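You operate a simulated robot arm through the tools that you are given. There is no shell and no other tool. Be economical: measure what you need, move in short steps, check, and stop when the job is done.

Carry out the task below with a simulated robot arm. There is one attempt and no reset: what you move stays moved.

TASK
Reset the trestle's blue saddle to the green socket and lock it.
Fine: move the steel pin to that socket, run the saddle up against it; the trestle's lock lever goes to locked last.

The check looks at the end state, three seconds after you hand in, the way a careful person would. Anything else that was tipped, shoved, dropped, spilled or broken makes it a failure.

THE ROBOT
A 7-joint arm with a two-finger parallel gripper on a trunk, on a base that drives. Base frame: it is fixed to the floor where the robot stands at the start and does not move with it; the origin is under the middle of the robot, x ahead of it, y to its left, z up. Readings come in m, degrees, newtons and seconds.
With the tool pointing down near the work surface it reaches from about 0.34 to 0.76 m from the robot's upright axis, wherever it stands. Its first joint turns from -115.0 to 115.0 degrees. Places, roughly: blue saddle [0.6, 0.6, 0.9]; green socket [0.5, 0.4, 0.9]; lock lever of the trestle [0.5, 0.7, 0.9]. Payload 3.91 kg.
Tool frame: the origin (TCP) lies between the finger pads and is the grasp point; the fingertips stand 0.03 m ahead of it; z points along the fingers, y is the line along which they close. The gripper opens to 0.11 m. The fingers are 0.02 m wide and 0.01 m thick; the gripper's body (0.048 by 0.112 m) begins 0.055 m behind the TCP.
Orientation is told as [roll, pitch, yaw] about the base's x, y, z axes, in that order, counted from this pose: with the fingers straight down and closing along the base's y, the tool's x points along the base's -x, its y along +y and its z along -z.

THE INTERFACE
- The arm moves only by the tool move_arm. Its argument "steps" is a list of rows, each an object (a shift or turn left out is 0, a gripper value left out holds the last) with "translation": the shift along the tool's x, y, z in m, a list of three; "delta_rot": the turn, a rotation vector about the tool's x, y, z in degrees, a list of three; "gripper": the closure, from 0 (fully open) to 1 (shut). In form: [{"translation": [tx, ty, tz], "delta_rot": [wx, wy, wz], "gripper": gripper}, ...]. A call has 1 to 20 rows; each row is the pose to reach, as a shift and turn from the pose commanded when the call began, along the tool's axes at that moment. Each row takes 0.2 s and may step no farther than 0.05 m and 8.6 degrees from the row before; otherwise, or with a gripper value out of range, the whole call is refused. A pose out of reach is approached as far as the arm can. The call stops where the force on the tool passes 40 N (or 10 N more than at its start, if that is more) or the arm is blocked; 0.2 s more then pass. Each finger travels about 0.108 m/s and halts on what it meets, pressing with about 29 N; the grip force reading is that of the motor and also rises with nothing between the fingers. The clock runs only during rows and for 0.2 s after the last one: add rows that repeat a pose to give the fingers time. It gives the time, the measured TCP pose, the force on the tool (base axes), the opening and the grip force at its end, in the units of the frame above (readings bear some noise), with the torque about the TCP (base axes, N m) and any sound that the robot's microphone picked up.
- Cameras (640 x 400 px; columns grow to the right, rows downward): "scene" is now at [0.017, 0.1726, 1.6597]; the picture's right is [0.28, -0.96, 0.00], its down [-0.72, -0.21, -0.66] and it looks along [0.64, 0.19, -0.75] (base axes); focal length 285 px, centre (320, 200). "wrist" rides on the gripper at [0.073, 0.017, -0.103] in the tool frame; the picture's right is [-0.23, 0.97, 0.00], its down [-0.76, -0.18, -0.62] and it looks along [-0.61, -0.14, 0.78] (tool axes); focal length 222 px, centre (320, 200). There is no depth. A picture from a camera that has moved, and an enlarged one, comes with that camera's place and axes in the base frame and with its lens.
- camera(camera): a new picture of that camera. The clock stands still meanwhile.
- raise_lower(by): slides the trunk up (or, below 0, down) by that many m; the arm and the scene camera ride with it, the base frame stays. It gives what a move gives, with no picture.
- base_move(legs): drives the robot by 1 to 6 legs, each [ahead, turn to the left] in m and degrees, along the robot's own axes; the way and the turn of a leg run together, so that a leg with both is an arc; at most 1.5 m and 180 degrees a leg. The arm and the cameras ride along, it lands a little off, and it stops where it bumps. It gives what a move gives.
- turn_head(pan, tilt): turns the head with the scene camera to pan (to the left, within 155 degrees either way) and tilt (down, from -29 to 69), counted from straight ahead of the robot. It gives what a move gives.
- close_up(camera, box): a new picture of the part [left, top, right, bottom] of that camera's present view, enlarged. The clock stands still meanwhile.
- hand_in(): hands the job in; it is judged then, once.

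Go step by step. Nothing tells you exact positions but the pictures and the camera data: compare them with the known pose of the tool, close in by small moves and look again before you grip or let go. The budget is 120 turns and 98 pictures, counting those below and the enlarged ones. Unless the task says otherwise, let go and move clear before handing in, and close with one line.

The tools are called after "Request:" as name(argument=value, ...) on one line, values as JSON. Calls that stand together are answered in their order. move_arm: Moves the arm, as the interface text tells. Its arguments: {"type":"object","properties":{"steps":{"type":"array"}},"required":["steps"]} The other tools are called the same way: raise_lower (by) slides the trunk up or down; base_move (legs) drives the base; turn_head (pan, tilt) turns the head that bears the scene camera; camera (camera) takes a picture; close_up (camera, box) takes an enlarged picture of a part of a camera's view; hand_in () hands the job in.

At the start:

```text
t: 0.0
tool_pos: [0.3228, 0.3255, 1.273]
orientation: [-0.1, 0.0, 0.3]
ft_force: [0.1, -0.9, -0.6]
wrist_torque: [-0.02, 0.01, 0.0]
opening: 0.1098
grasp_force: 0.1
trunk travel left (down, up): [-0.775, 0.215]
robot x, y, heading: [0.0051, -0.0027, -0.4]
head pan, tilt: [16.3, 48.5]
```

scene: 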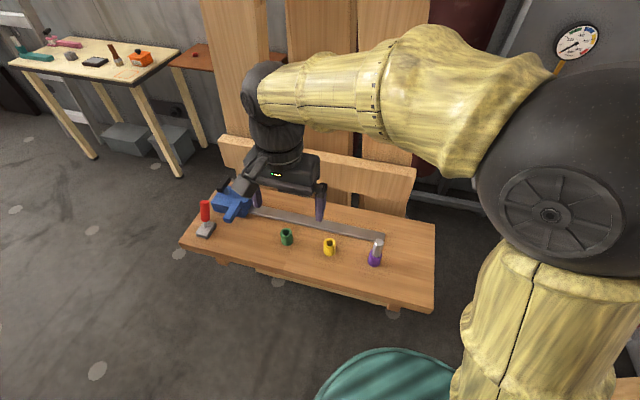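
wrist: 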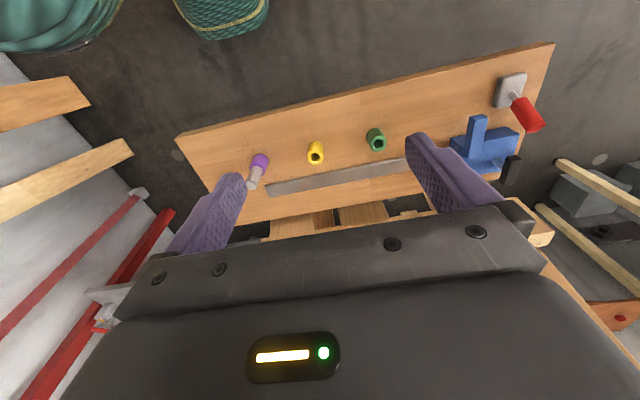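

I see a bench with a rail, a blue saddle at its left end, a red lever, and green, yellow and purple sockets, with the steel pin apparently in the purple one. I'll take enlarged pictures to measure.

Request:
close_up(camera="scene", box=[180, 160, 440, 320])

Request:
close_up(camera="wrist", box=[170, 40, 560, 240])

```text
2.46 times, centred on (310, 240) of scene
camera zoom: at [0.017, 0.1726, 1.6597], right [0.28, -0.96, 0.0], down [-0.72, -0.21, -0.66], along [0.64, 0.19, -0.75], focal length 702 px, centre (345, 102)
```

zoom: 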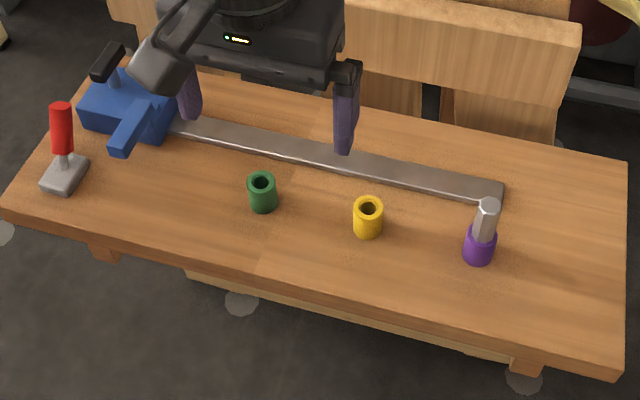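

```text
1.64 times, centred on (365, 140) of wrist
camera zoom: at [0.2506, 0.3426, 1.3772], right [0.22, 0.98, 0.0], down [0.76, -0.17, 0.62], along [0.61, -0.14, -0.78], focal length 364 px, centre (246, 298)
```

zoom: 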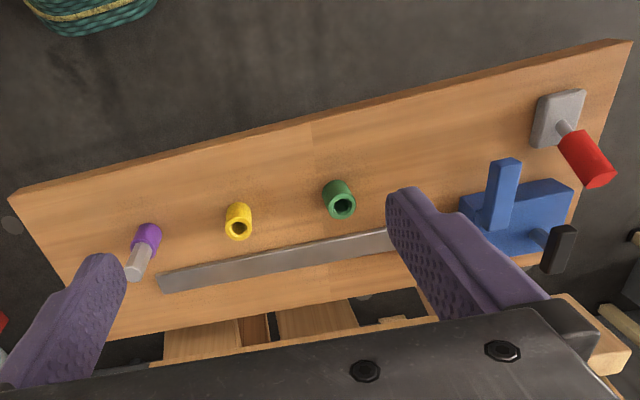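

The sockets lie along about x=0.50, at y≈0.14 (purple, holding the pin), 0.28 (yellow) and 0.42 (green). I'll move the arm toward the pin, staying high, so I can see both the pin and the saddle.

Request:
move_arm(steps=[{"translation": [-0.02, -0.031, 0.025]}, {"translation": [-0.04, -0.062, 0.05]}, {"translation": [-0.06, -0.093, 0.075]}, {"translation": [-0.08, -0.124, 0.1]}, {"translation": [-0.1, -0.155, 0.125]}, {"translation": [-0.12, -0.186, 0.15]}, {"translation": [-0.12, -0.186, 0.15]}])

Request:
camera(camera="wrist")

Request:
close_up(camera="scene", box=[170, 170, 300, 250])

```text
t: 1.6
tool_pos: [0.4433, 0.14, 1.1244]
orientation: [0.1, 0.0, 0.3]
ft_force: [-0.1, -0.9, 0.4]
wrist_torque: [0.0, -0.01, 0.0]
opening: 0.11
grasp_force: 0.1
trunk travel left (down, up): [-0.775, 0.215]
robot x, y, heading: [0.0008, 0.0021, -0.2]
head pan, tilt: [16.3, 48.5]
```

```text
93 pictures are left
camera wrist: at [0.3715, 0.1574, 1.2277], right [0.22, 0.98, 0.0], down [0.76, -0.17, 0.62], along [0.61, -0.14, -0.78], focal length 222 px, centre (320, 200)
```

wrist: 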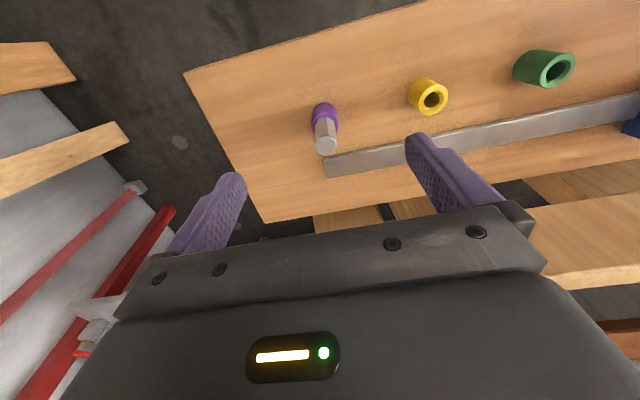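

```text
4.92 times, centred on (235, 210) of scene
camera zoom: at [0.0163, 0.1728, 1.6597], right [0.28, -0.96, 0.0], down [-0.72, -0.21, -0.66], along [0.64, 0.19, -0.75], focal length 1404 px, centre (738, 151)
```

zoom: 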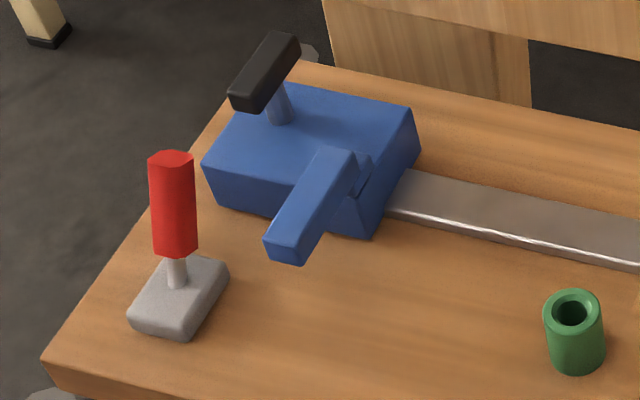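

The pin's top is near (0.50, 0.137, 0.96). I'll go lower above it and look again.

Request:
move_arm(steps=[{"translation": [-0.02, -0.001, 0.03]}, {"translation": [-0.04, -0.002, 0.06]}, {"translation": [-0.05, -0.003, 0.085]}, {"translation": [-0.05, -0.003, 0.085]}])

Request:
camera(camera="wrist")

Request:
close_up(camera="scene", box=[310, 190, 440, 270])

```text
t: 2.6
tool_pos: [0.4928, 0.1377, 1.0366]
orientation: [0.1, -0.1, 0.2]
ft_force: [0.6, 1.0, 0.7]
wrist_torque: [-0.02, -0.04, -0.01]
opening: 0.1099
grasp_force: 0.2
trunk travel left (down, up): [-0.775, 0.215]
robot x, y, heading: [-0.0009, 0.0008, -0.2]
head pan, tilt: [16.3, 48.5]
```

```text
91 pictures are left
camera wrist: at [0.4215, 0.1544, 1.1419], right [0.22, 0.98, 0.0], down [0.76, -0.17, 0.62], along [0.61, -0.14, -0.78], focal length 222 px, centre (320, 200)
```

wrist: 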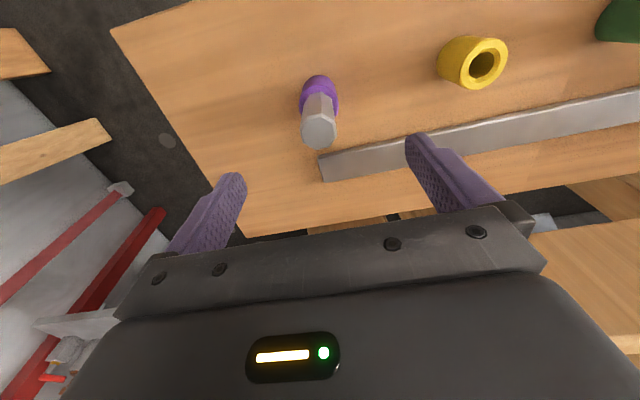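

```text
4.92 times, centred on (375, 230) of scene
camera zoom: at [0.0166, 0.1724, 1.6597], right [0.28, -0.96, 0.0], down [-0.72, -0.21, -0.66], along [0.64, 0.19, -0.75], focal length 1404 px, centre (49, 52)
```

zoom: 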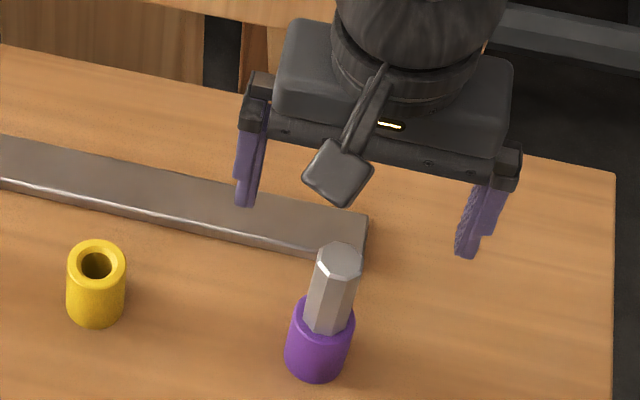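

Several views agree that the pin's top is at about (0.477, 0.139, 0.994) and the socket tops are at z≈0.944. I'll centre over the pin, go partway down and check.

Request:
move_arm(steps=[{"translation": [0.016, 0.001, 0.0]}, {"translation": [0.016, 0.001, 0.03]}, {"translation": [0.016, 0.001, 0.03]}])

Request:
camera(camera="wrist")

Request:
close_up(camera="scene", box=[310, 190, 440, 270])

```text
t: 3.4
tool_pos: [0.476, 0.1391, 1.0081]
orientation: [0.0, 0.0, 0.2]
ft_force: [0.2, -0.4, -0.2]
wrist_torque: [0.0, 0.02, 0.01]
opening: 0.11
grasp_force: 0.1
trunk travel left (down, up): [-0.775, 0.215]
robot x, y, heading: [0.0004, 0.0014, -0.1]
head pan, tilt: [16.3, 48.5]
```

```text
89 pictures are left
camera wrist: at [0.4048, 0.1548, 1.1129], right [0.22, 0.98, 0.0], down [0.76, -0.17, 0.62], along [0.61, -0.14, -0.78], focal length 222 px, centre (320, 200)
```

wrist: 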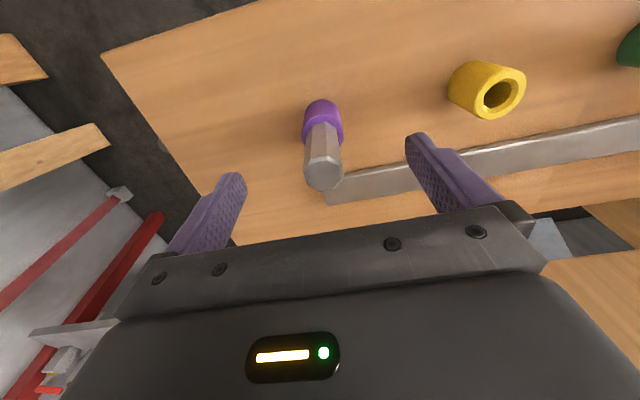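

```text
4.92 times, centred on (375, 230) of scene
camera zoom: at [0.0162, 0.1723, 1.6598], right [0.28, -0.96, 0.0], down [-0.72, -0.21, -0.66], along [0.64, 0.19, -0.75], focal length 1404 px, centre (49, 52)
```

zoom: 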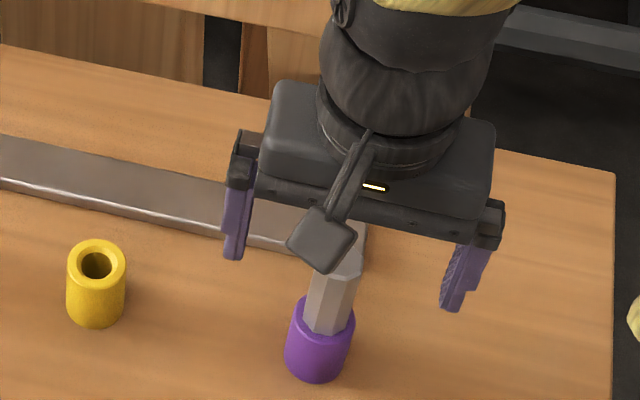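

The pin is centred between the fingers. I'll lower to z≈0.983 and close on it.

Request:
move_arm(steps=[{"translation": [0.0, 0.001, 0.013]}, {"translation": [0.0, 0.001, 0.025]}, {"translation": [0.0, 0.001, 0.025], "gripper": 0.4}, {"translation": [0.0, 0.001, 0.025], "gripper": 0.7}, {"translation": [0.0, 0.001, 0.025], "gripper": 1.0}, {"translation": [0.0, 0.001, 0.025], "gripper": 1.0}, {"translation": [0.0, 0.001, 0.025], "gripper": 1.0}])

Request:
camera(camera="wrist")

```text
t: 5.0
tool_pos: [0.4771, 0.1401, 0.9842]
orientation: [0.0, -0.1, 0.3]
ft_force: [0.7, -0.5, -0.4]
wrist_torque: [0.03, 0.0, 0.07]
opening: 0.025
grasp_force: 28.6
trunk travel left (down, up): [-0.775, 0.215]
robot x, y, heading: [-0.0003, 0.0007, 0.2]
head pan, tilt: [16.3, 48.5]
```

```text
87 pictures are left
camera wrist: at [0.4053, 0.1565, 1.0879], right [0.22, 0.98, 0.0], down [0.76, -0.17, 0.62], along [0.61, -0.14, -0.78], focal length 222 px, centre (320, 200)
```

wrist: 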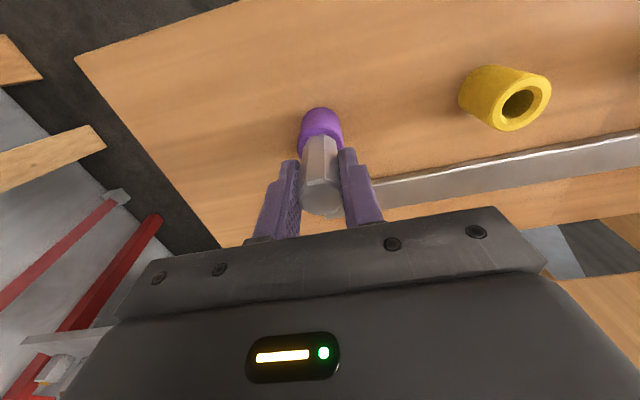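

The grip on the pin is firm at 0.025 m. I'll lift it straight up.

Request:
move_arm(steps=[{"translation": [0, 0, -0.015]}, {"translation": [0, 0, -0.03]}, {"translation": [0, 0, -0.05]}, {"translation": [0, 0, -0.075]}, {"translation": [0, 0, -0.1]}, {"translation": [0, 0, -0.12]}, {"translation": [0, 0, -0.12]}])

Request:
camera(camera="wrist")

Request:
camera(camera="scene")

```text
t: 6.6
tool_pos: [0.4766, 0.1409, 1.1032]
orientation: [0.0, 0.1, 0.4]
ft_force: [0.1, -0.4, -1.1]
wrist_torque: [0.01, 0.0, -0.01]
opening: 0.0254
grasp_force: 29.2
trunk travel left (down, up): [-0.775, 0.215]
robot x, y, heading: [0.0005, -0.0024, -0.3]
head pan, tilt: [16.3, 48.5]
```

```text
86 pictures are left
camera wrist: at [0.4058, 0.1566, 1.2073], right [0.22, 0.98, 0.0], down [0.76, -0.17, 0.62], along [0.61, -0.14, -0.78], focal length 222 px, centre (320, 200)
```

wrist: 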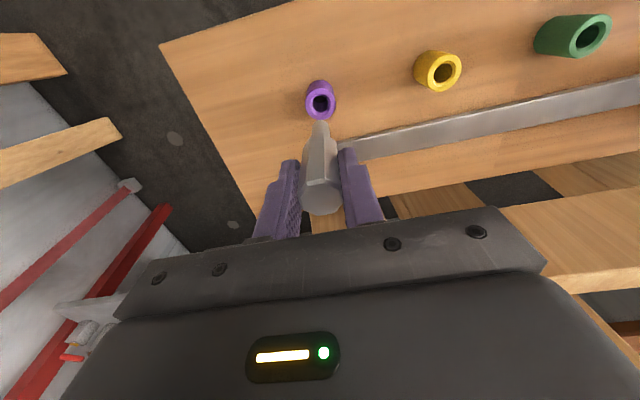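

```text
85 pictures are left
camera scene: at [0.0174, 0.1726, 1.6597], right [0.28, -0.96, 0.0], down [-0.72, -0.21, -0.66], along [0.64, 0.19, -0.75], focal length 285 px, centre (320, 200)
```

scene: 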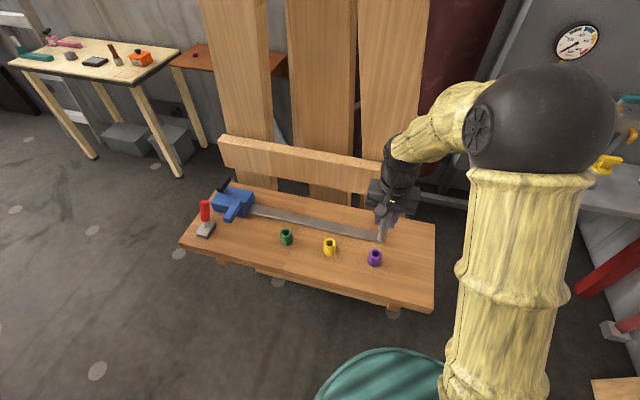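

The pin is out and shows a thinner shank below its eight-sided head. The green hole should be near (0.475, 0.41), so I'll carry the pin most of the way there at this height and look.

Request:
move_arm(steps=[{"translation": [0, 0.045, 0]}, {"translation": [0, 0.09, 0]}, {"translation": [0, 0.135, 0]}, {"translation": [0, 0.18, 0]}, {"translation": [0, 0.225, 0]}, {"translation": [0, 0.268, 0]}, {"translation": [0, 0.268, 0]}])

Request:
camera(camera="wrist")

Request:
close_up(camera="scene", box=[220, 170, 350, 250])

```text
t: 8.2
tool_pos: [0.4734, 0.4077, 1.1038]
orientation: [-0.1, 0.0, 0.3]
ft_force: [0.4, -0.3, -0.3]
wrist_torque: [0.02, 0.0, 0.0]
opening: 0.0251
grasp_force: 29.4
trunk travel left (down, up): [-0.775, 0.215]
robot x, y, heading: [0.0009, 0.0005, 0.0]
head pan, tilt: [16.3, 48.5]
```

```text
84 pictures are left
camera wrist: at [0.4031, 0.4236, 1.2076], right [0.22, 0.97, 0.0], down [0.76, -0.17, 0.62], along [0.61, -0.14, -0.78], focal length 222 px, centre (320, 200)
```

wrist: 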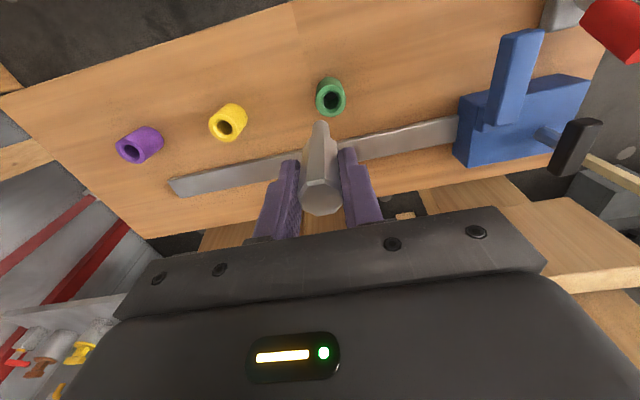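

```text
4.92 times, centred on (285, 210) of scene
camera zoom: at [0.0171, 0.1719, 1.6598], right [0.28, -0.96, 0.0], down [-0.72, -0.21, -0.66], along [0.64, 0.19, -0.75], focal length 1404 px, centre (492, 151)
```

zoom: 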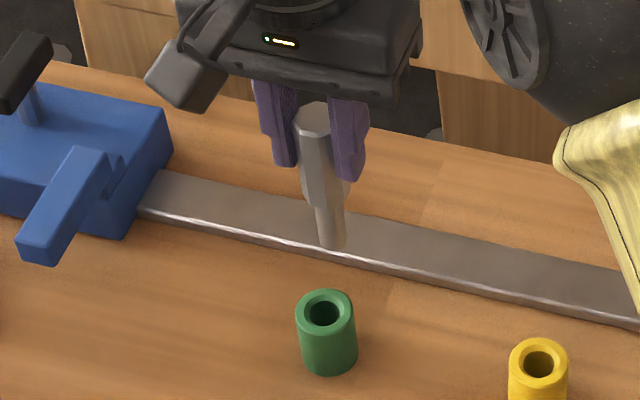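

The green hole measures about (0.472, 0.422). I'll shift onto it, come down so the shank is just above it, and check the alignment.

Request:
move_arm(steps=[{"translation": [0.0014, 0.014, 0.0]}, {"translation": [0.0014, 0.014, 0.04]}, {"translation": [0.0014, 0.014, 0.04]}])

Request:
close_up(camera="wrist", box=[240, 60, 400, 160])

Request:
close_up(camera="scene", box=[250, 200, 315, 240])

```text
t: 9.0
tool_pos: [0.4747, 0.4224, 1.0621]
orientation: [0.0, 0.0, 0.3]
ft_force: [0.2, -0.4, -1.4]
wrist_torque: [0.03, 0.0, -0.01]
opening: 0.0252
grasp_force: 28.8
trunk travel left (down, up): [-0.775, 0.215]
robot x, y, heading: [0.0006, -0.0008, -0.1]
head pan, tilt: [16.3, 48.5]
```

```text
4.00 times, centred on (320, 110) of wrist
camera zoom: at [0.4022, 0.4382, 1.1667], right [0.22, 0.98, 0.0], down [0.76, -0.17, 0.62], along [0.61, -0.14, -0.78], focal length 888 px, centre (320, 560)
```

zoom: 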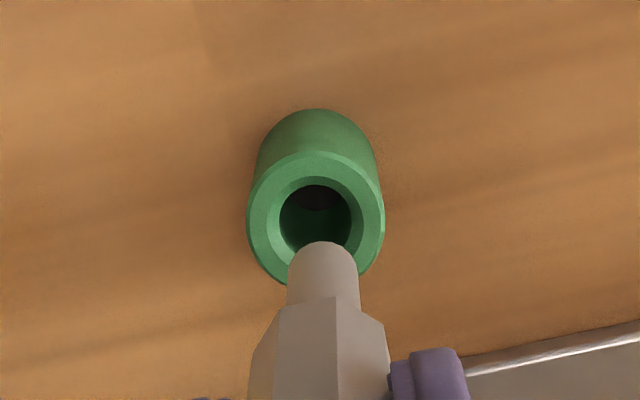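

```text
9.85 times, centred on (282, 220) of scene
camera zoom: at [0.0166, 0.1723, 1.6598], right [0.28, -0.96, 0.0], down [-0.72, -0.21, -0.66], along [0.64, 0.19, -0.75], focal length 2808 px, centre (689, 3)
```

zoom: 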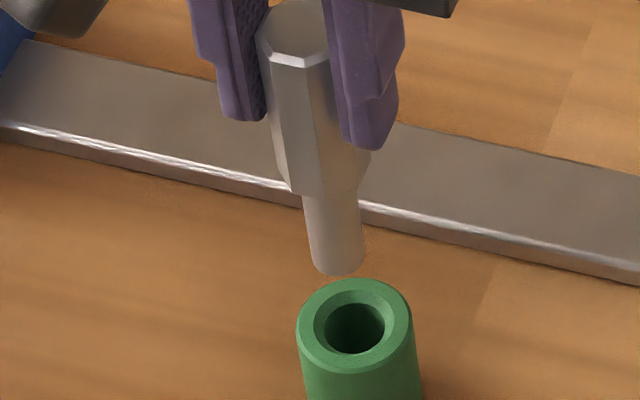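

The shank is about 2 mm too far toward +y and is 2–3 cm above the rim. I'll correct that, lower 2 cm and recheck.

Request:
move_arm(steps=[{"translation": [0.0, -0.0018, 0.0]}, {"translation": [0.0, -0.0018, 0.02]}, {"translation": [0.0, -0.0018, 0.02]}, {"translation": [0.0, -0.0018, 0.02]}])

Request:
close_up(camera="wrist", box=[240, 80, 400, 180])

Request:
close_up(camera="scene", box=[250, 205, 315, 245])

```text
t: 10.0
tool_pos: [0.4735, 0.4195, 1.0426]
orientation: [0.0, 0.0, 0.3]
ft_force: [-0.3, -0.7, -1.4]
wrist_torque: [-0.03, -0.04, 0.02]
opening: 0.0251
grasp_force: 28.8
trunk travel left (down, up): [-0.775, 0.215]
robot x, y, heading: [0.0013, 0.0002, 0.1]
head pan, tilt: [16.3, 48.5]
```

```text
4.00 times, centred on (320, 130) of wrist
camera zoom: at [0.4027, 0.4367, 1.1466], right [0.22, 0.98, 0.0], down [0.76, -0.17, 0.62], along [0.61, -0.14, -0.78], focal length 888 px, centre (320, 480)
```

zoom: 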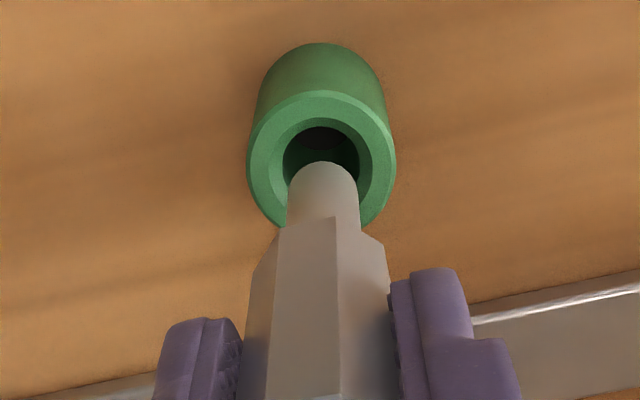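

```text
9.85 times, centred on (282, 225) of scene
camera zoom: at [0.0174, 0.1729, 1.6596], right [0.28, -0.96, 0.0], down [-0.72, -0.21, -0.66], along [0.64, 0.19, -0.75], focal length 2808 px, centre (689, -46)
```

zoom: 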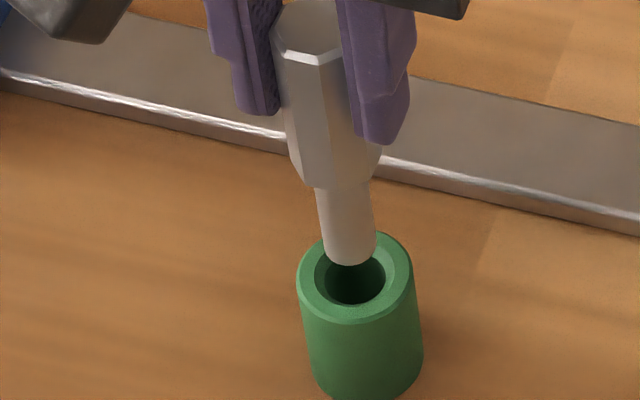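

It is nearly aligned, and the pin may be about 1 mm far in x. I'll make that small correction and go down 1 cm so the tip meets the rim, then look.

Request:
move_arm(steps=[{"translation": [0.001, -0.0006, 0.0]}, {"translation": [0.001, -0.0006, 0.006]}, {"translation": [0.001, -0.0006, 0.01]}, {"translation": [0.001, -0.0006, 0.01]}])

Request:
close_up(camera="wrist", box=[240, 80, 400, 180])

Request:
close_up(camera="scene", box=[250, 205, 315, 245])

```text
t: 11.0
tool_pos: [0.472, 0.4205, 1.0321]
orientation: [-0.1, 0.0, 0.3]
ft_force: [0.0, 0.2, -1.8]
wrist_torque: [-0.02, 0.01, -0.04]
opening: 0.025
grasp_force: 29.2
trunk travel left (down, up): [-0.775, 0.215]
robot x, y, heading: [0.0011, 0.0036, -0.0]
head pan, tilt: [16.3, 48.5]
```

```text
4.00 times, centred on (320, 130) of wrist
camera zoom: at [0.4015, 0.4364, 1.1367], right [0.22, 0.98, 0.0], down [0.76, -0.17, 0.62], along [0.61, -0.14, -0.78], focal length 888 px, centre (320, 480)
```

zoom: 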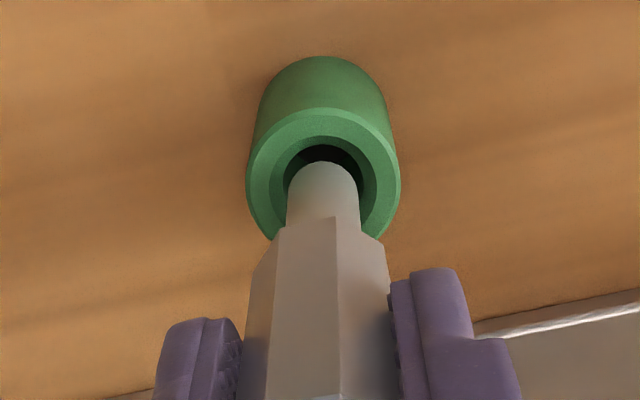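

```text
9.85 times, centred on (282, 225) of scene
camera zoom: at [0.0172, 0.1727, 1.6597], right [0.28, -0.96, 0.0], down [-0.72, -0.21, -0.66], along [0.64, 0.19, -0.75], focal length 2808 px, centre (689, -46)
```

zoom: 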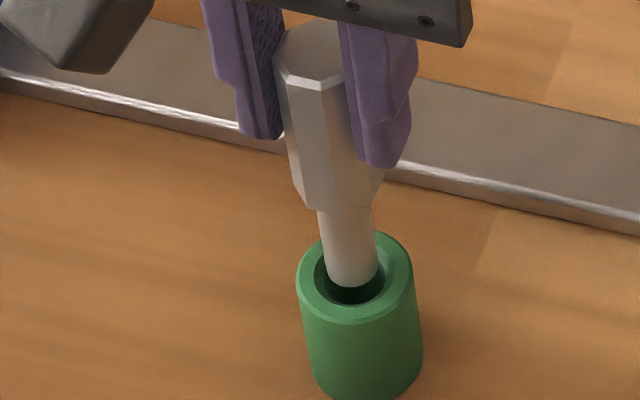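

The tip sits over the hole within about 1 mm in both views. I'll lower it in small steps.

Request:
move_arm(steps=[{"translation": [0.0003, -0.0004, 0.004]}, {"translation": [0.0003, -0.0004, 0.008]}, {"translation": [0.0003, -0.0004, 0.012]}, {"translation": [0.0003, -0.0004, 0.016]}, {"translation": [0.0003, -0.0004, 0.02]}, {"translation": [0.0003, -0.0004, 0.02]}])

Request:
close_up(camera="scene", box=[250, 205, 315, 245])

```text
t: 12.4
tool_pos: [0.4728, 0.4203, 1.013]
orientation: [0.0, 0.0, 0.3]
ft_force: [-0.3, 0.6, -2.1]
wrist_torque: [-0.01, -0.02, 0.0]
opening: 0.0253
grasp_force: 28.7
trunk travel left (down, up): [-0.775, 0.215]
robot x, y, heading: [-0.0006, -0.0013, 0.0]
head pan, tilt: [16.3, 48.5]
```

```text
9.85 times, centred on (282, 225) of scene
camera zoom: at [0.0172, 0.1727, 1.6597], right [0.28, -0.96, 0.0], down [-0.72, -0.21, -0.66], along [0.64, 0.19, -0.75], focal length 2808 px, centre (689, -46)
```

zoom: 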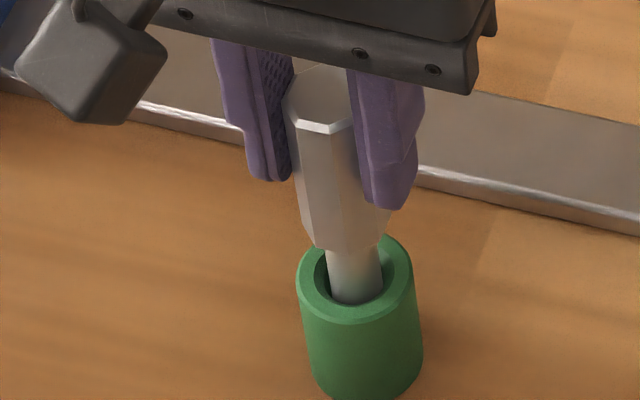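

The shank is entering the hole without any force. I'll continue down to seat it, with the head's shoulder expected on the socket at TCP z≈0.984.

Request:
move_arm(steps=[{"translation": [0, 0, 0.005]}, {"translation": [0, 0, 0.01]}, {"translation": [0, 0, 0.015]}, {"translation": [0, 0, 0.02]}, {"translation": [0, 0, 0.024]}, {"translation": [0, 0, 0.027]}, {"translation": [0, 0, 0.029]}, {"translation": [0, 0, 0.029]}])

Request:
close_up(camera="scene", box=[250, 205, 315, 245])

Request:
camera(camera="wrist")

```text
t: 14.2
tool_pos: [0.4726, 0.4192, 0.9863]
orientation: [0.2, -0.2, 0.3]
ft_force: [0.1, -1.7, 8.2]
wrist_torque: [-0.19, 0.22, 0.01]
opening: 0.0249
grasp_force: 29.2
trunk travel left (down, up): [-0.775, 0.215]
robot x, y, heading: [0.0003, 0.0013, 0.2]
head pan, tilt: [16.3, 48.5]
```

```text
9.85 times, centred on (282, 225) of scene
camera zoom: at [0.0164, 0.1718, 1.6599], right [0.28, -0.96, 0.0], down [-0.72, -0.21, -0.66], along [0.64, 0.19, -0.75], focal length 2808 px, centre (689, -46)
```

zoom: 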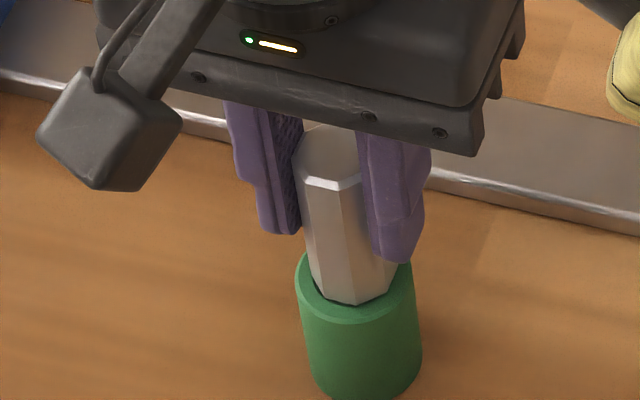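

```text
74 pictures are left
camera wrist: at [0.4014, 0.4355, 1.0895], right [0.22, 0.98, 0.0], down [0.76, -0.17, 0.62], along [0.61, -0.14, -0.78], focal length 222 px, centre (320, 200)
```

wrist: 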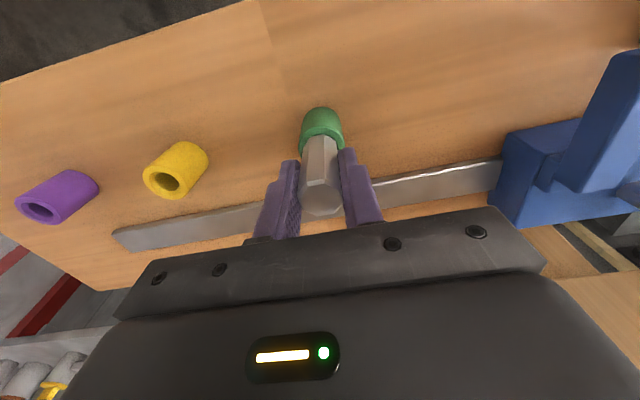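

The pin has reached the socket rim with 8 N upward. I'll press 1 mm more, release and rise.

Request:
move_arm(steps=[{"translation": [0, 0, 0.001]}, {"translation": [0, 0, 0.001], "gripper": 0.5}, {"translation": [0, 0, 0.001], "gripper": 0.3}, {"translation": [0, 0, 0.001], "gripper": 0.3}, {"translation": [0, 0, -0.03], "gripper": 0.3}, {"translation": [0, 0, -0.07], "gripper": 0.3}, {"translation": [0, 0, -0.11], "gripper": 0.3}, {"translation": [0, 0, -0.11], "gripper": 0.3}])

Request:
camera(camera="wrist")

Request:
close_up(camera="scene", box=[170, 160, 332, 260])

```text
t: 16.0
tool_pos: [0.4717, 0.4179, 1.0942]
orientation: [0.0, -0.1, 0.2]
ft_force: [1.0, 0.5, 0.2]
wrist_torque: [0.0, 0.01, -0.01]
opening: 0.077
grasp_force: 0.0
trunk travel left (down, up): [-0.775, 0.215]
robot x, y, heading: [-0.0019, 0.0, -0.0]
head pan, tilt: [16.3, 48.5]
```

```text
73 pictures are left
camera wrist: at [0.4007, 0.4347, 1.1984], right [0.22, 0.98, 0.0], down [0.76, -0.17, 0.62], along [0.61, -0.14, -0.78], focal length 222 px, centre (320, 200)
```

wrist: 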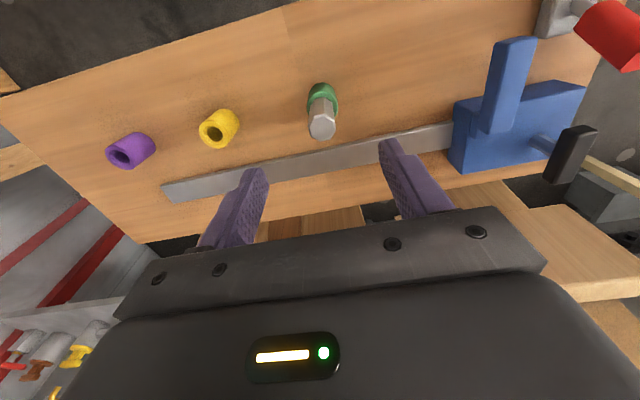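

```text
3.95 times, centred on (251, 210) of scene
camera zoom: at [0.0174, 0.173, 1.6596], right [0.28, -0.96, 0.0], down [-0.72, -0.21, -0.66], along [0.64, 0.19, -0.75], focal length 1126 px, centre (593, 160)
```

zoom: 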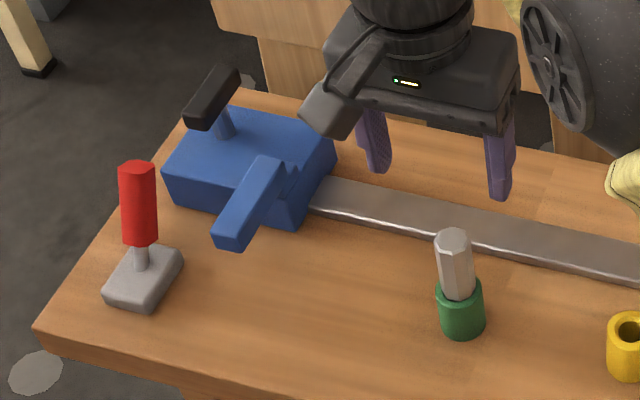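

The pin is seated in the green socket. The saddle handle, near (0.55, 0.65, 1.0), and the lever are beyond reach from here, so I must drive about 0.3 m to the left. First I'll check the floor around the base.

Request:
turn_head(pan=60, tilt=60)

Request:
camera(camera="scene")

Request:
turn_head(pan=-15, tilt=69)

Request:
camera(camera="scene")

Request:
turn_head(pan=125, tilt=50)

Request:
camera(camera="scene")

```text
t: 17.1
tool_pos: [0.4717, 0.4182, 1.0949]
orientation: [0.0, 0.0, 0.3]
ft_force: [0.1, 0.9, 0.3]
wrist_torque: [0.01, 0.0, -0.01]
opening: 0.0767
grasp_force: 0.0
trunk travel left (down, up): [-0.775, 0.215]
robot x, y, heading: [0.0011, 0.0013, -0.1]
head pan, tilt: [60.0, 60.0]
```

```text
71 pictures are left
camera scene: at [-0.0247, 0.2083, 1.6451], right [0.87, -0.5, 0.0], down [-0.43, -0.75, -0.5], along [0.25, 0.43, -0.87], focal length 285 px, centre (320, 200)
```

scene: 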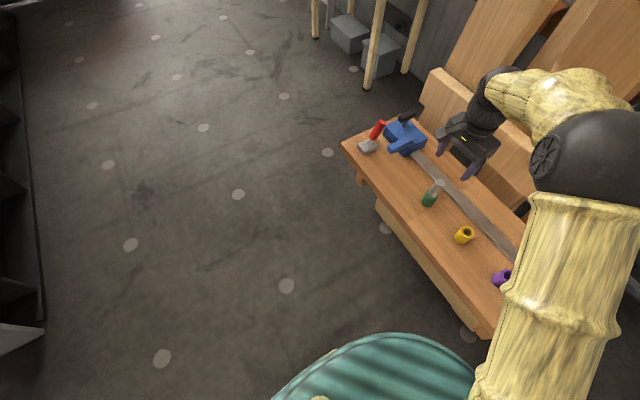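

```text
t: 18.6
tool_pos: [0.4715, 0.4176, 1.0941]
orientation: [-0.1, 0.0, 0.3]
ft_force: [-0.4, -0.1, -0.3]
wrist_torque: [0.01, 0.05, -0.01]
opening: 0.0771
grasp_force: 0.0
trunk travel left (down, up): [-0.775, 0.215]
robot x, y, heading: [0.0007, 0.0018, -0.2]
head pan, tilt: [-15.0, 68.8]
```

```text
70 pictures are left
camera scene: at [-0.0041, 0.1361, 1.6357], right [-0.26, -0.97, 0.0], down [-0.9, 0.24, -0.36], along [0.35, -0.09, -0.93], focal length 285 px, centre (320, 200)
```

scene: 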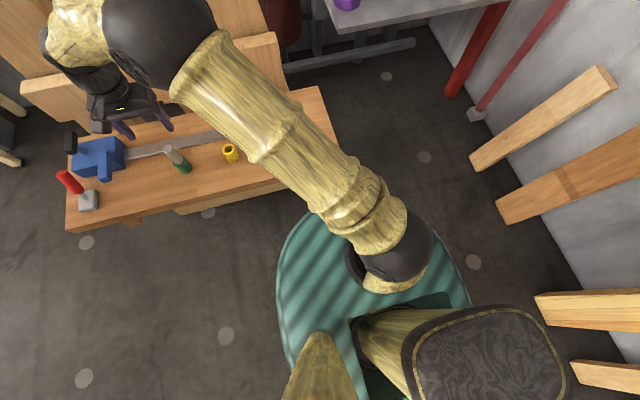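

```text
t: 20.8
tool_pos: [0.4722, 0.4183, 1.0934]
orientation: [0.0, 0.0, 0.3]
ft_force: [0.3, 0.6, -0.5]
wrist_torque: [-0.03, -0.01, 0.02]
opening: 0.0771
grasp_force: 0.0
trunk travel left (down, up): [-0.775, 0.215]
robot x, y, heading: [0.0, -0.0005, -0.2]
head pan, tilt: [125.0, 50.0]
```

```text
69 pictures are left
camera scene: at [-0.1023, 0.2137, 1.6577], right [0.82, 0.57, 0.0], down [0.44, -0.63, -0.64], along [-0.37, 0.53, -0.77], focal length 285 px, centre (320, 200)
```

scene: 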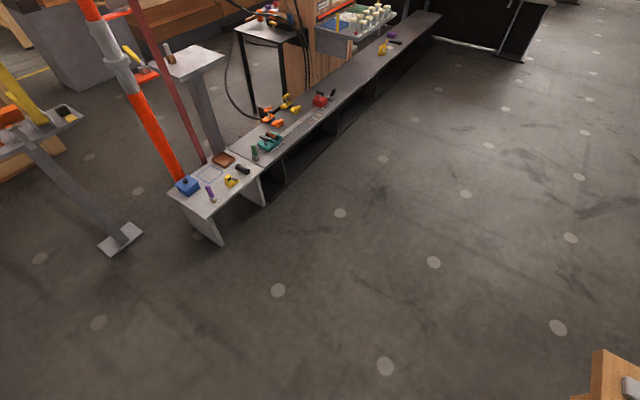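

The teal disc is the robot's own round base, and the floor to its left is free. I'll raise the trunk for clearance, then turn left, drive 0.3 m and turn back.

Request:
raise_lower(by=0.15)

Request:
base_move(legs=[[0, 90], [0.3, 0], [0, -90]])

Request:
turn_head(pan=20, tilt=50)

Request:
camera(camera="scene")

Request:
camera(camera="wrist")

```text
t: 22.6
tool_pos: [0.4726, 0.4178, 1.2444]
orientation: [-0.1, 0.0, 0.3]
ft_force: [-0.1, 0.4, -0.2]
wrist_torque: [-0.02, 0.03, 0.04]
opening: 0.0772
grasp_force: 0.2
trunk travel left (down, up): [-0.925, 0.065]
robot x, y, heading: [-0.0017, -0.0018, -0.2]
head pan, tilt: [125.0, 50.0]
```

```text
t: 36.0
tool_pos: [0.4812, 0.7099, 1.2446]
orientation: [0.1, 0.0, -0.9]
ft_force: [-0.2, 0.5, 0.7]
wrist_torque: [0.01, 0.02, -0.02]
opening: 0.0773
grasp_force: 0.0
trunk travel left (down, up): [-0.925, 0.065]
robot x, y, heading: [0.0019, 0.3013, -1.1]
head pan, tilt: [125.0, 50.0]
```

```text
t: 37.8
tool_pos: [0.4825, 0.7106, 1.2441]
orientation: [0.0, 0.0, -0.9]
ft_force: [0.0, 0.1, 0.4]
wrist_torque: [0.03, 0.0, 0.0]
opening: 0.0769
grasp_force: 0.0
trunk travel left (down, up): [-0.925, 0.065]
robot x, y, heading: [0.0027, 0.3005, -0.9]
head pan, tilt: [20.0, 50.0]
```

```text
68 pictures are left
camera scene: at [0.0203, 0.4782, 1.8076], right [0.32, -0.95, 0.0], down [-0.72, -0.25, -0.64], along [0.61, 0.21, -0.77], focal length 285 px, centre (320, 200)
```

scene: 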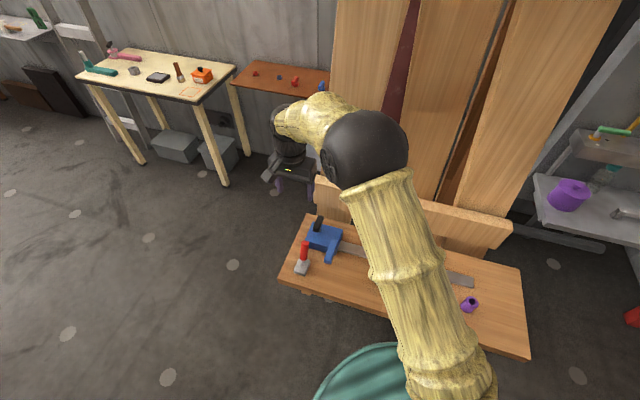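

```text
67 pictures are left
camera wrist: at [0.4115, 0.728, 1.3483], right [0.24, 0.97, 0.0], down [0.76, -0.19, 0.62], along [0.6, -0.15, -0.78], focal length 222 px, centre (320, 200)
```

wrist: 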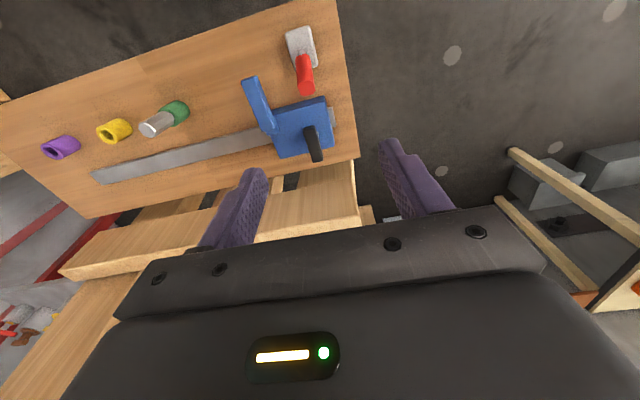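

I'm in place at y=0.30. Enlarged pictures of the saddle handle and lever come next.

Request:
close_up(camera="scene", box=[275, 205, 371, 265])

Request:
close_up(camera="wrist", box=[130, 10, 386, 170])

```text
6.67 times, centred on (323, 235) of scene
camera zoom: at [0.0203, 0.4782, 1.8076], right [0.32, -0.95, 0.0], down [-0.72, -0.25, -0.64], along [0.61, 0.21, -0.77], focal length 1901 px, centre (300, -33)
```

zoom: 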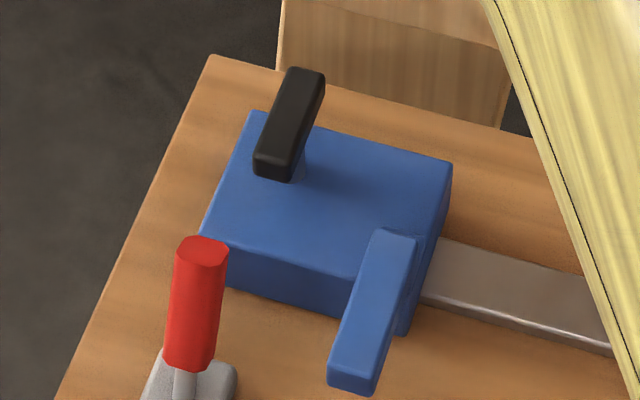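

```text
2.50 times, centred on (258, 90) of wrist
camera zoom: at [0.4115, 0.728, 1.3483], right [0.24, 0.97, 0.0], down [0.76, -0.19, 0.62], along [0.6, -0.15, -0.78], focal length 555 px, centre (475, 475)
```

zoom: 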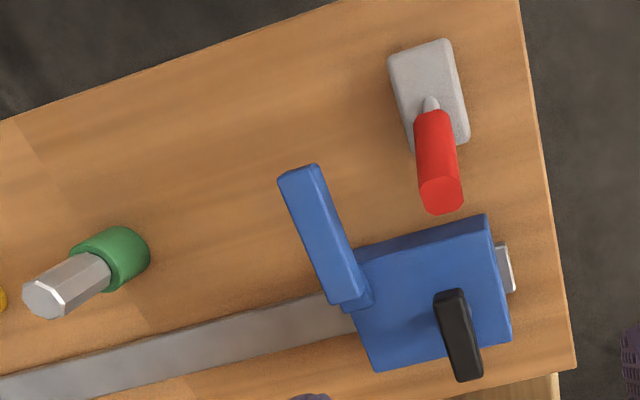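

The bar handle is at about (0.573, 0.675, 0.978), just above the block top at z≈0.95. The lever pivots at about (0.443, 0.688) and leans toward +x, with its top near (0.481, 0.689, 0.987). I'll go above the handle and align the yaw with the rail.

Request:
move_arm(steps=[{"translation": [-0.025, -0.009, 0.03], "delta_rot": [0, 0, -0.6]}, {"translation": [-0.05, -0.018, 0.06], "delta_rot": [0, 0, -1.2]}, {"translation": [-0.075, -0.027, 0.09], "delta_rot": [0, 0, -1.8]}, {"translation": [-0.0911, -0.0342, 0.125], "delta_rot": [0, 0, -1.8]}, {"translation": [-0.0911, -0.0342, 0.154], "delta_rot": [0, 0, -1.8]}, {"translation": [-0.0911, -0.0342, 0.154], "delta_rot": [0, 0, -1.8]}])

Request:
camera(camera="wrist")

Request:
close_up(camera="scene", box=[275, 190, 387, 260])

```text
t: 39.2
tool_pos: [0.5735, 0.6755, 1.0905]
orientation: [0.0, 0.0, 1.0]
ft_force: [-0.6, -0.6, 0.6]
wrist_torque: [-0.01, -0.03, -0.03]
opening: 0.0771
grasp_force: 0.1
trunk travel left (down, up): [-0.925, 0.065]
robot x, y, heading: [0.0059, 0.3007, -1.1]
head pan, tilt: [20.0, 50.0]
```

```text
64 pictures are left
camera wrist: at [0.5024, 0.6906, 1.1942], right [0.21, 0.98, 0.0], down [0.76, -0.16, 0.62], along [0.61, -0.13, -0.78], focal length 222 px, centre (320, 200)
```

wrist: 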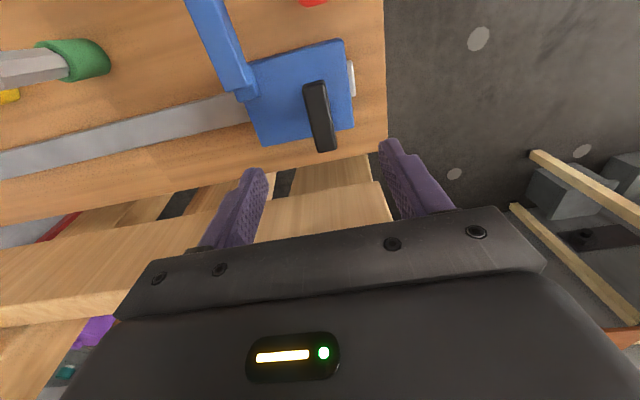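

```text
5.71 times, centred on (331, 225) of scene
camera zoom: at [0.0201, 0.4777, 1.8077], right [0.32, -0.95, 0.0], down [-0.72, -0.25, -0.64], along [0.61, 0.21, -0.77], focal length 1629 px, centre (257, 57)
```

zoom: 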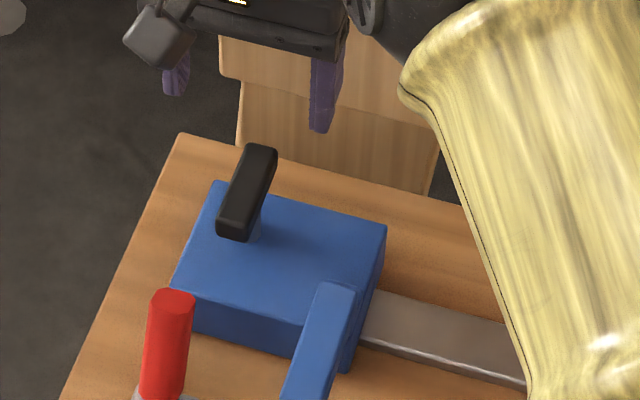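

The handle measures (0.570, 0.676, about 0.985) and sits centred in y. I'll lower around it and check before gripping.

Request:
move_arm(steps=[{"translation": [0.003, 0.0005, 0.03]}, {"translation": [0.003, 0.0005, 0.06]}, {"translation": [0.003, 0.0005, 0.08]}, {"translation": [0.003, 0.0005, 0.092]}, {"translation": [0.003, 0.0005, 0.092]}])

Request:
camera(camera="wrist")

Request:
close_up(camera="scene", box=[275, 190, 387, 260])

```text
t: 40.4
tool_pos: [0.5704, 0.6742, 0.9989]
orientation: [0.0, 0.1, 1.0]
ft_force: [0.8, -0.8, -0.2]
wrist_torque: [-0.01, 0.01, 0.03]
opening: 0.0771
grasp_force: 0.1
trunk travel left (down, up): [-0.925, 0.065]
robot x, y, heading: [0.002, 0.3014, -1.1]
head pan, tilt: [20.0, 50.0]
```

```text
62 pictures are left
camera wrist: at [0.4984, 0.6909, 1.1029], right [0.21, 0.98, 0.0], down [0.76, -0.16, 0.62], along [0.61, -0.13, -0.78], focal length 222 px, centre (320, 200)
```

wrist: 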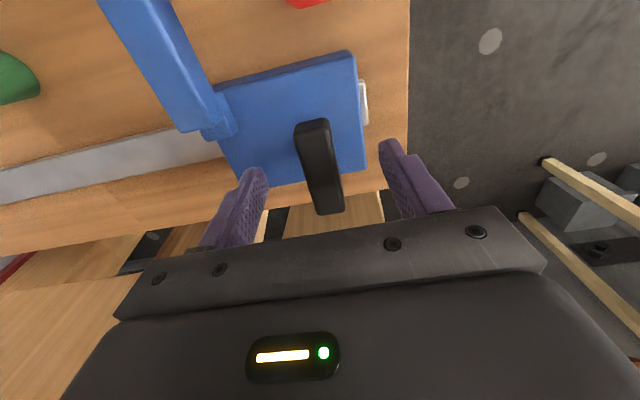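

```text
5.71 times, centred on (331, 225) of scene
camera zoom: at [0.0202, 0.478, 1.8077], right [0.32, -0.95, 0.0], down [-0.72, -0.25, -0.64], along [0.61, 0.21, -0.77], focal length 1629 px, centre (257, 57)
```

zoom: 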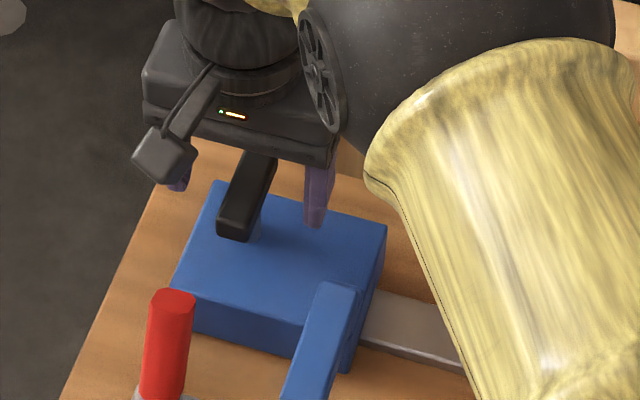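

The handle lies between the fingers. I'll lower 6 mm more and close.

Request:
move_arm(steps=[{"translation": [0.002, 0, 0.006]}, {"translation": [0.002, 0, 0.006], "gripper": 0.6}, {"translation": [0.002, 0, 0.006], "gripper": 0.8}, {"translation": [0.002, 0, 0.006], "gripper": 1.0}, {"translation": [0.002, 0, 0.006], "gripper": 1.0}, {"translation": [0.002, 0, 0.006], "gripper": 1.0}])

Request:
camera(camera="wrist")

```text
t: 41.8
tool_pos: [0.5689, 0.6757, 0.9934]
orientation: [-0.1, 0.0, 1.0]
ft_force: [-0.1, 1.8, 1.2]
wrist_torque: [0.09, -0.08, -0.63]
opening: 0.0218
grasp_force: 45.1
trunk travel left (down, up): [-0.925, 0.065]
robot x, y, heading: [0.0027, 0.2995, -0.9]
head pan, tilt: [20.0, 50.0]
```

```text
60 pictures are left
camera wrist: at [0.4966, 0.6911, 1.0971], right [0.21, 0.98, 0.0], down [0.76, -0.16, 0.62], along [0.61, -0.13, -0.78], focal length 222 px, centre (320, 200)
```

wrist: 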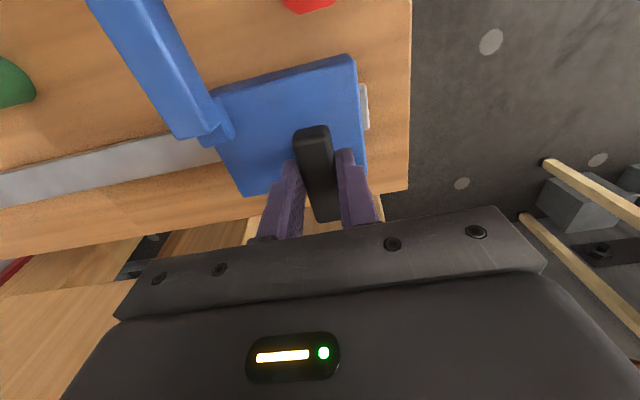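

The handle is gripped. I'll slide the saddle along −y, with about 0.155 m estimated to contact, going 2 cm first to feel the resistance.

Request:
move_arm(steps=[{"translation": [0, -0.005, 0]}, {"translation": [0, -0.012, 0]}, {"translation": [0, -0.02, 0]}, {"translation": [0, -0.02, 0]}])

Request:
close_up(camera="scene", box=[275, 190, 387, 260])

```text
t: 42.8
tool_pos: [0.5687, 0.6566, 0.9916]
orientation: [0.0, 0.0, 0.9]
ft_force: [0.1, 1.3, 9.2]
wrist_torque: [0.01, 1.06, -0.52]
opening: 0.0215
grasp_force: 45.1
trunk travel left (down, up): [-0.925, 0.065]
robot x, y, heading: [-0.0005, 0.3007, -1.3]
head pan, tilt: [20.0, 50.0]
```

```text
5.71 times, centred on (331, 225) of scene
camera zoom: at [0.0193, 0.4777, 1.8078], right [0.32, -0.95, 0.0], down [-0.72, -0.25, -0.64], along [0.61, 0.21, -0.77], focal length 1629 px, centre (257, 57)
```

zoom: 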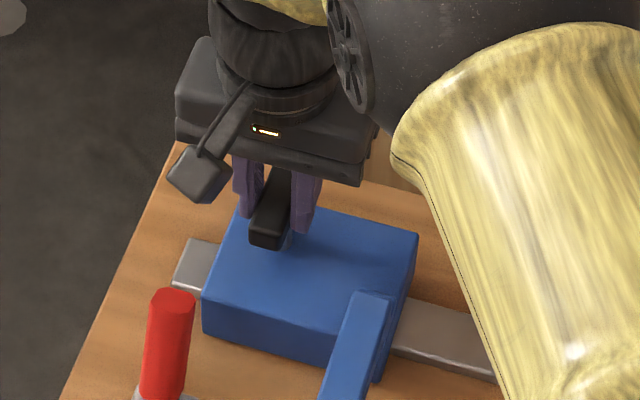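

The saddle slides freely along the rail. I'll continue another 11 cm.

Request:
move_arm(steps=[{"translation": [0, -0.015, -0.0005]}, {"translation": [0, -0.03, -0.001]}, {"translation": [0, -0.045, -0.001]}, {"translation": [0, -0.06, -0.001]}, {"translation": [0, -0.075, -0.001]}, {"translation": [0, -0.09, -0.001]}, {"translation": [0, -0.1, -0.001]}, {"translation": [0, -0.11, -0.001]}, {"translation": [0, -0.11, -0.001]}])

Request:
camera(camera="scene")

Request:
camera(camera="wrist")

```text
t: 44.8
tool_pos: [0.569, 0.5452, 0.9939]
orientation: [-0.1, 0.1, 1.0]
ft_force: [-4.9, 0.4, 1.6]
wrist_torque: [0.12, -0.1, -0.44]
opening: 0.0217
grasp_force: 44.8
trunk travel left (down, up): [-0.925, 0.065]
robot x, y, heading: [0.0056, 0.3022, -1.0]
head pan, tilt: [20.0, 50.0]
```

```text
58 pictures are left
camera scene: at [0.0193, 0.4782, 1.8076], right [0.32, -0.95, 0.0], down [-0.72, -0.25, -0.64], along [0.61, 0.21, -0.77], focal length 285 px, centre (320, 200)
```

scene: 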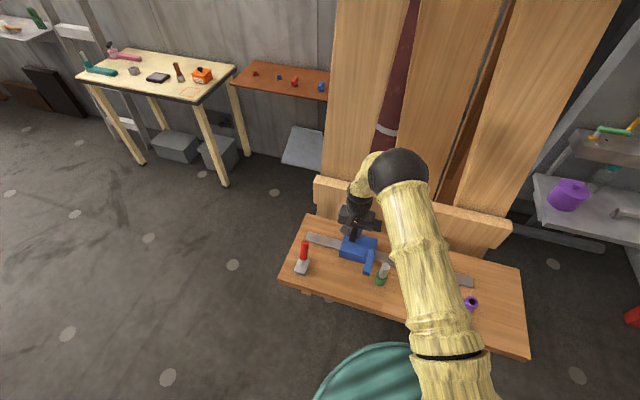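

```text
57 pictures are left
camera wrist: at [0.4981, 0.5609, 1.0971], right [0.21, 0.98, 0.0], down [0.77, -0.16, 0.62], along [0.61, -0.13, -0.78], focal length 222 px, centre (320, 200)
```

wrist: 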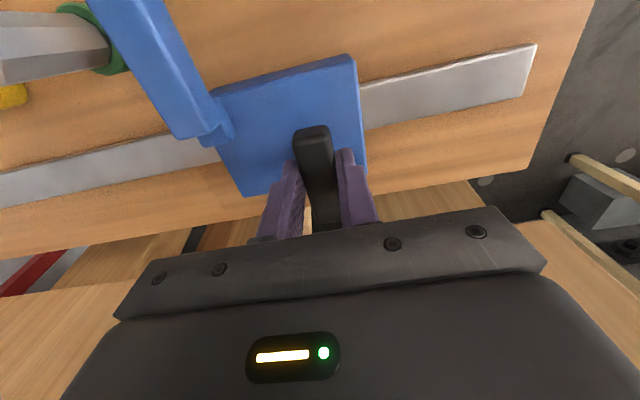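

Request:
close_up(camera="scene", box=[330, 220, 426, 280])

```text
6.67 times, centred on (378, 250) of scene
camera zoom: at [0.0193, 0.4782, 1.8076], right [0.32, -0.95, 0.0], down [-0.72, -0.25, -0.64], along [0.61, 0.21, -0.77], focal length 1901 px, centre (-67, -133)
```

zoom: 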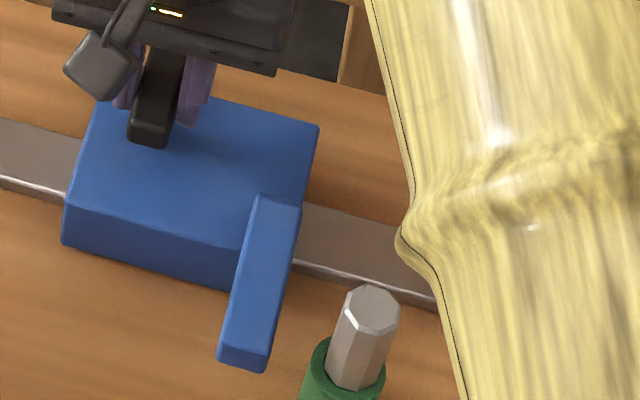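

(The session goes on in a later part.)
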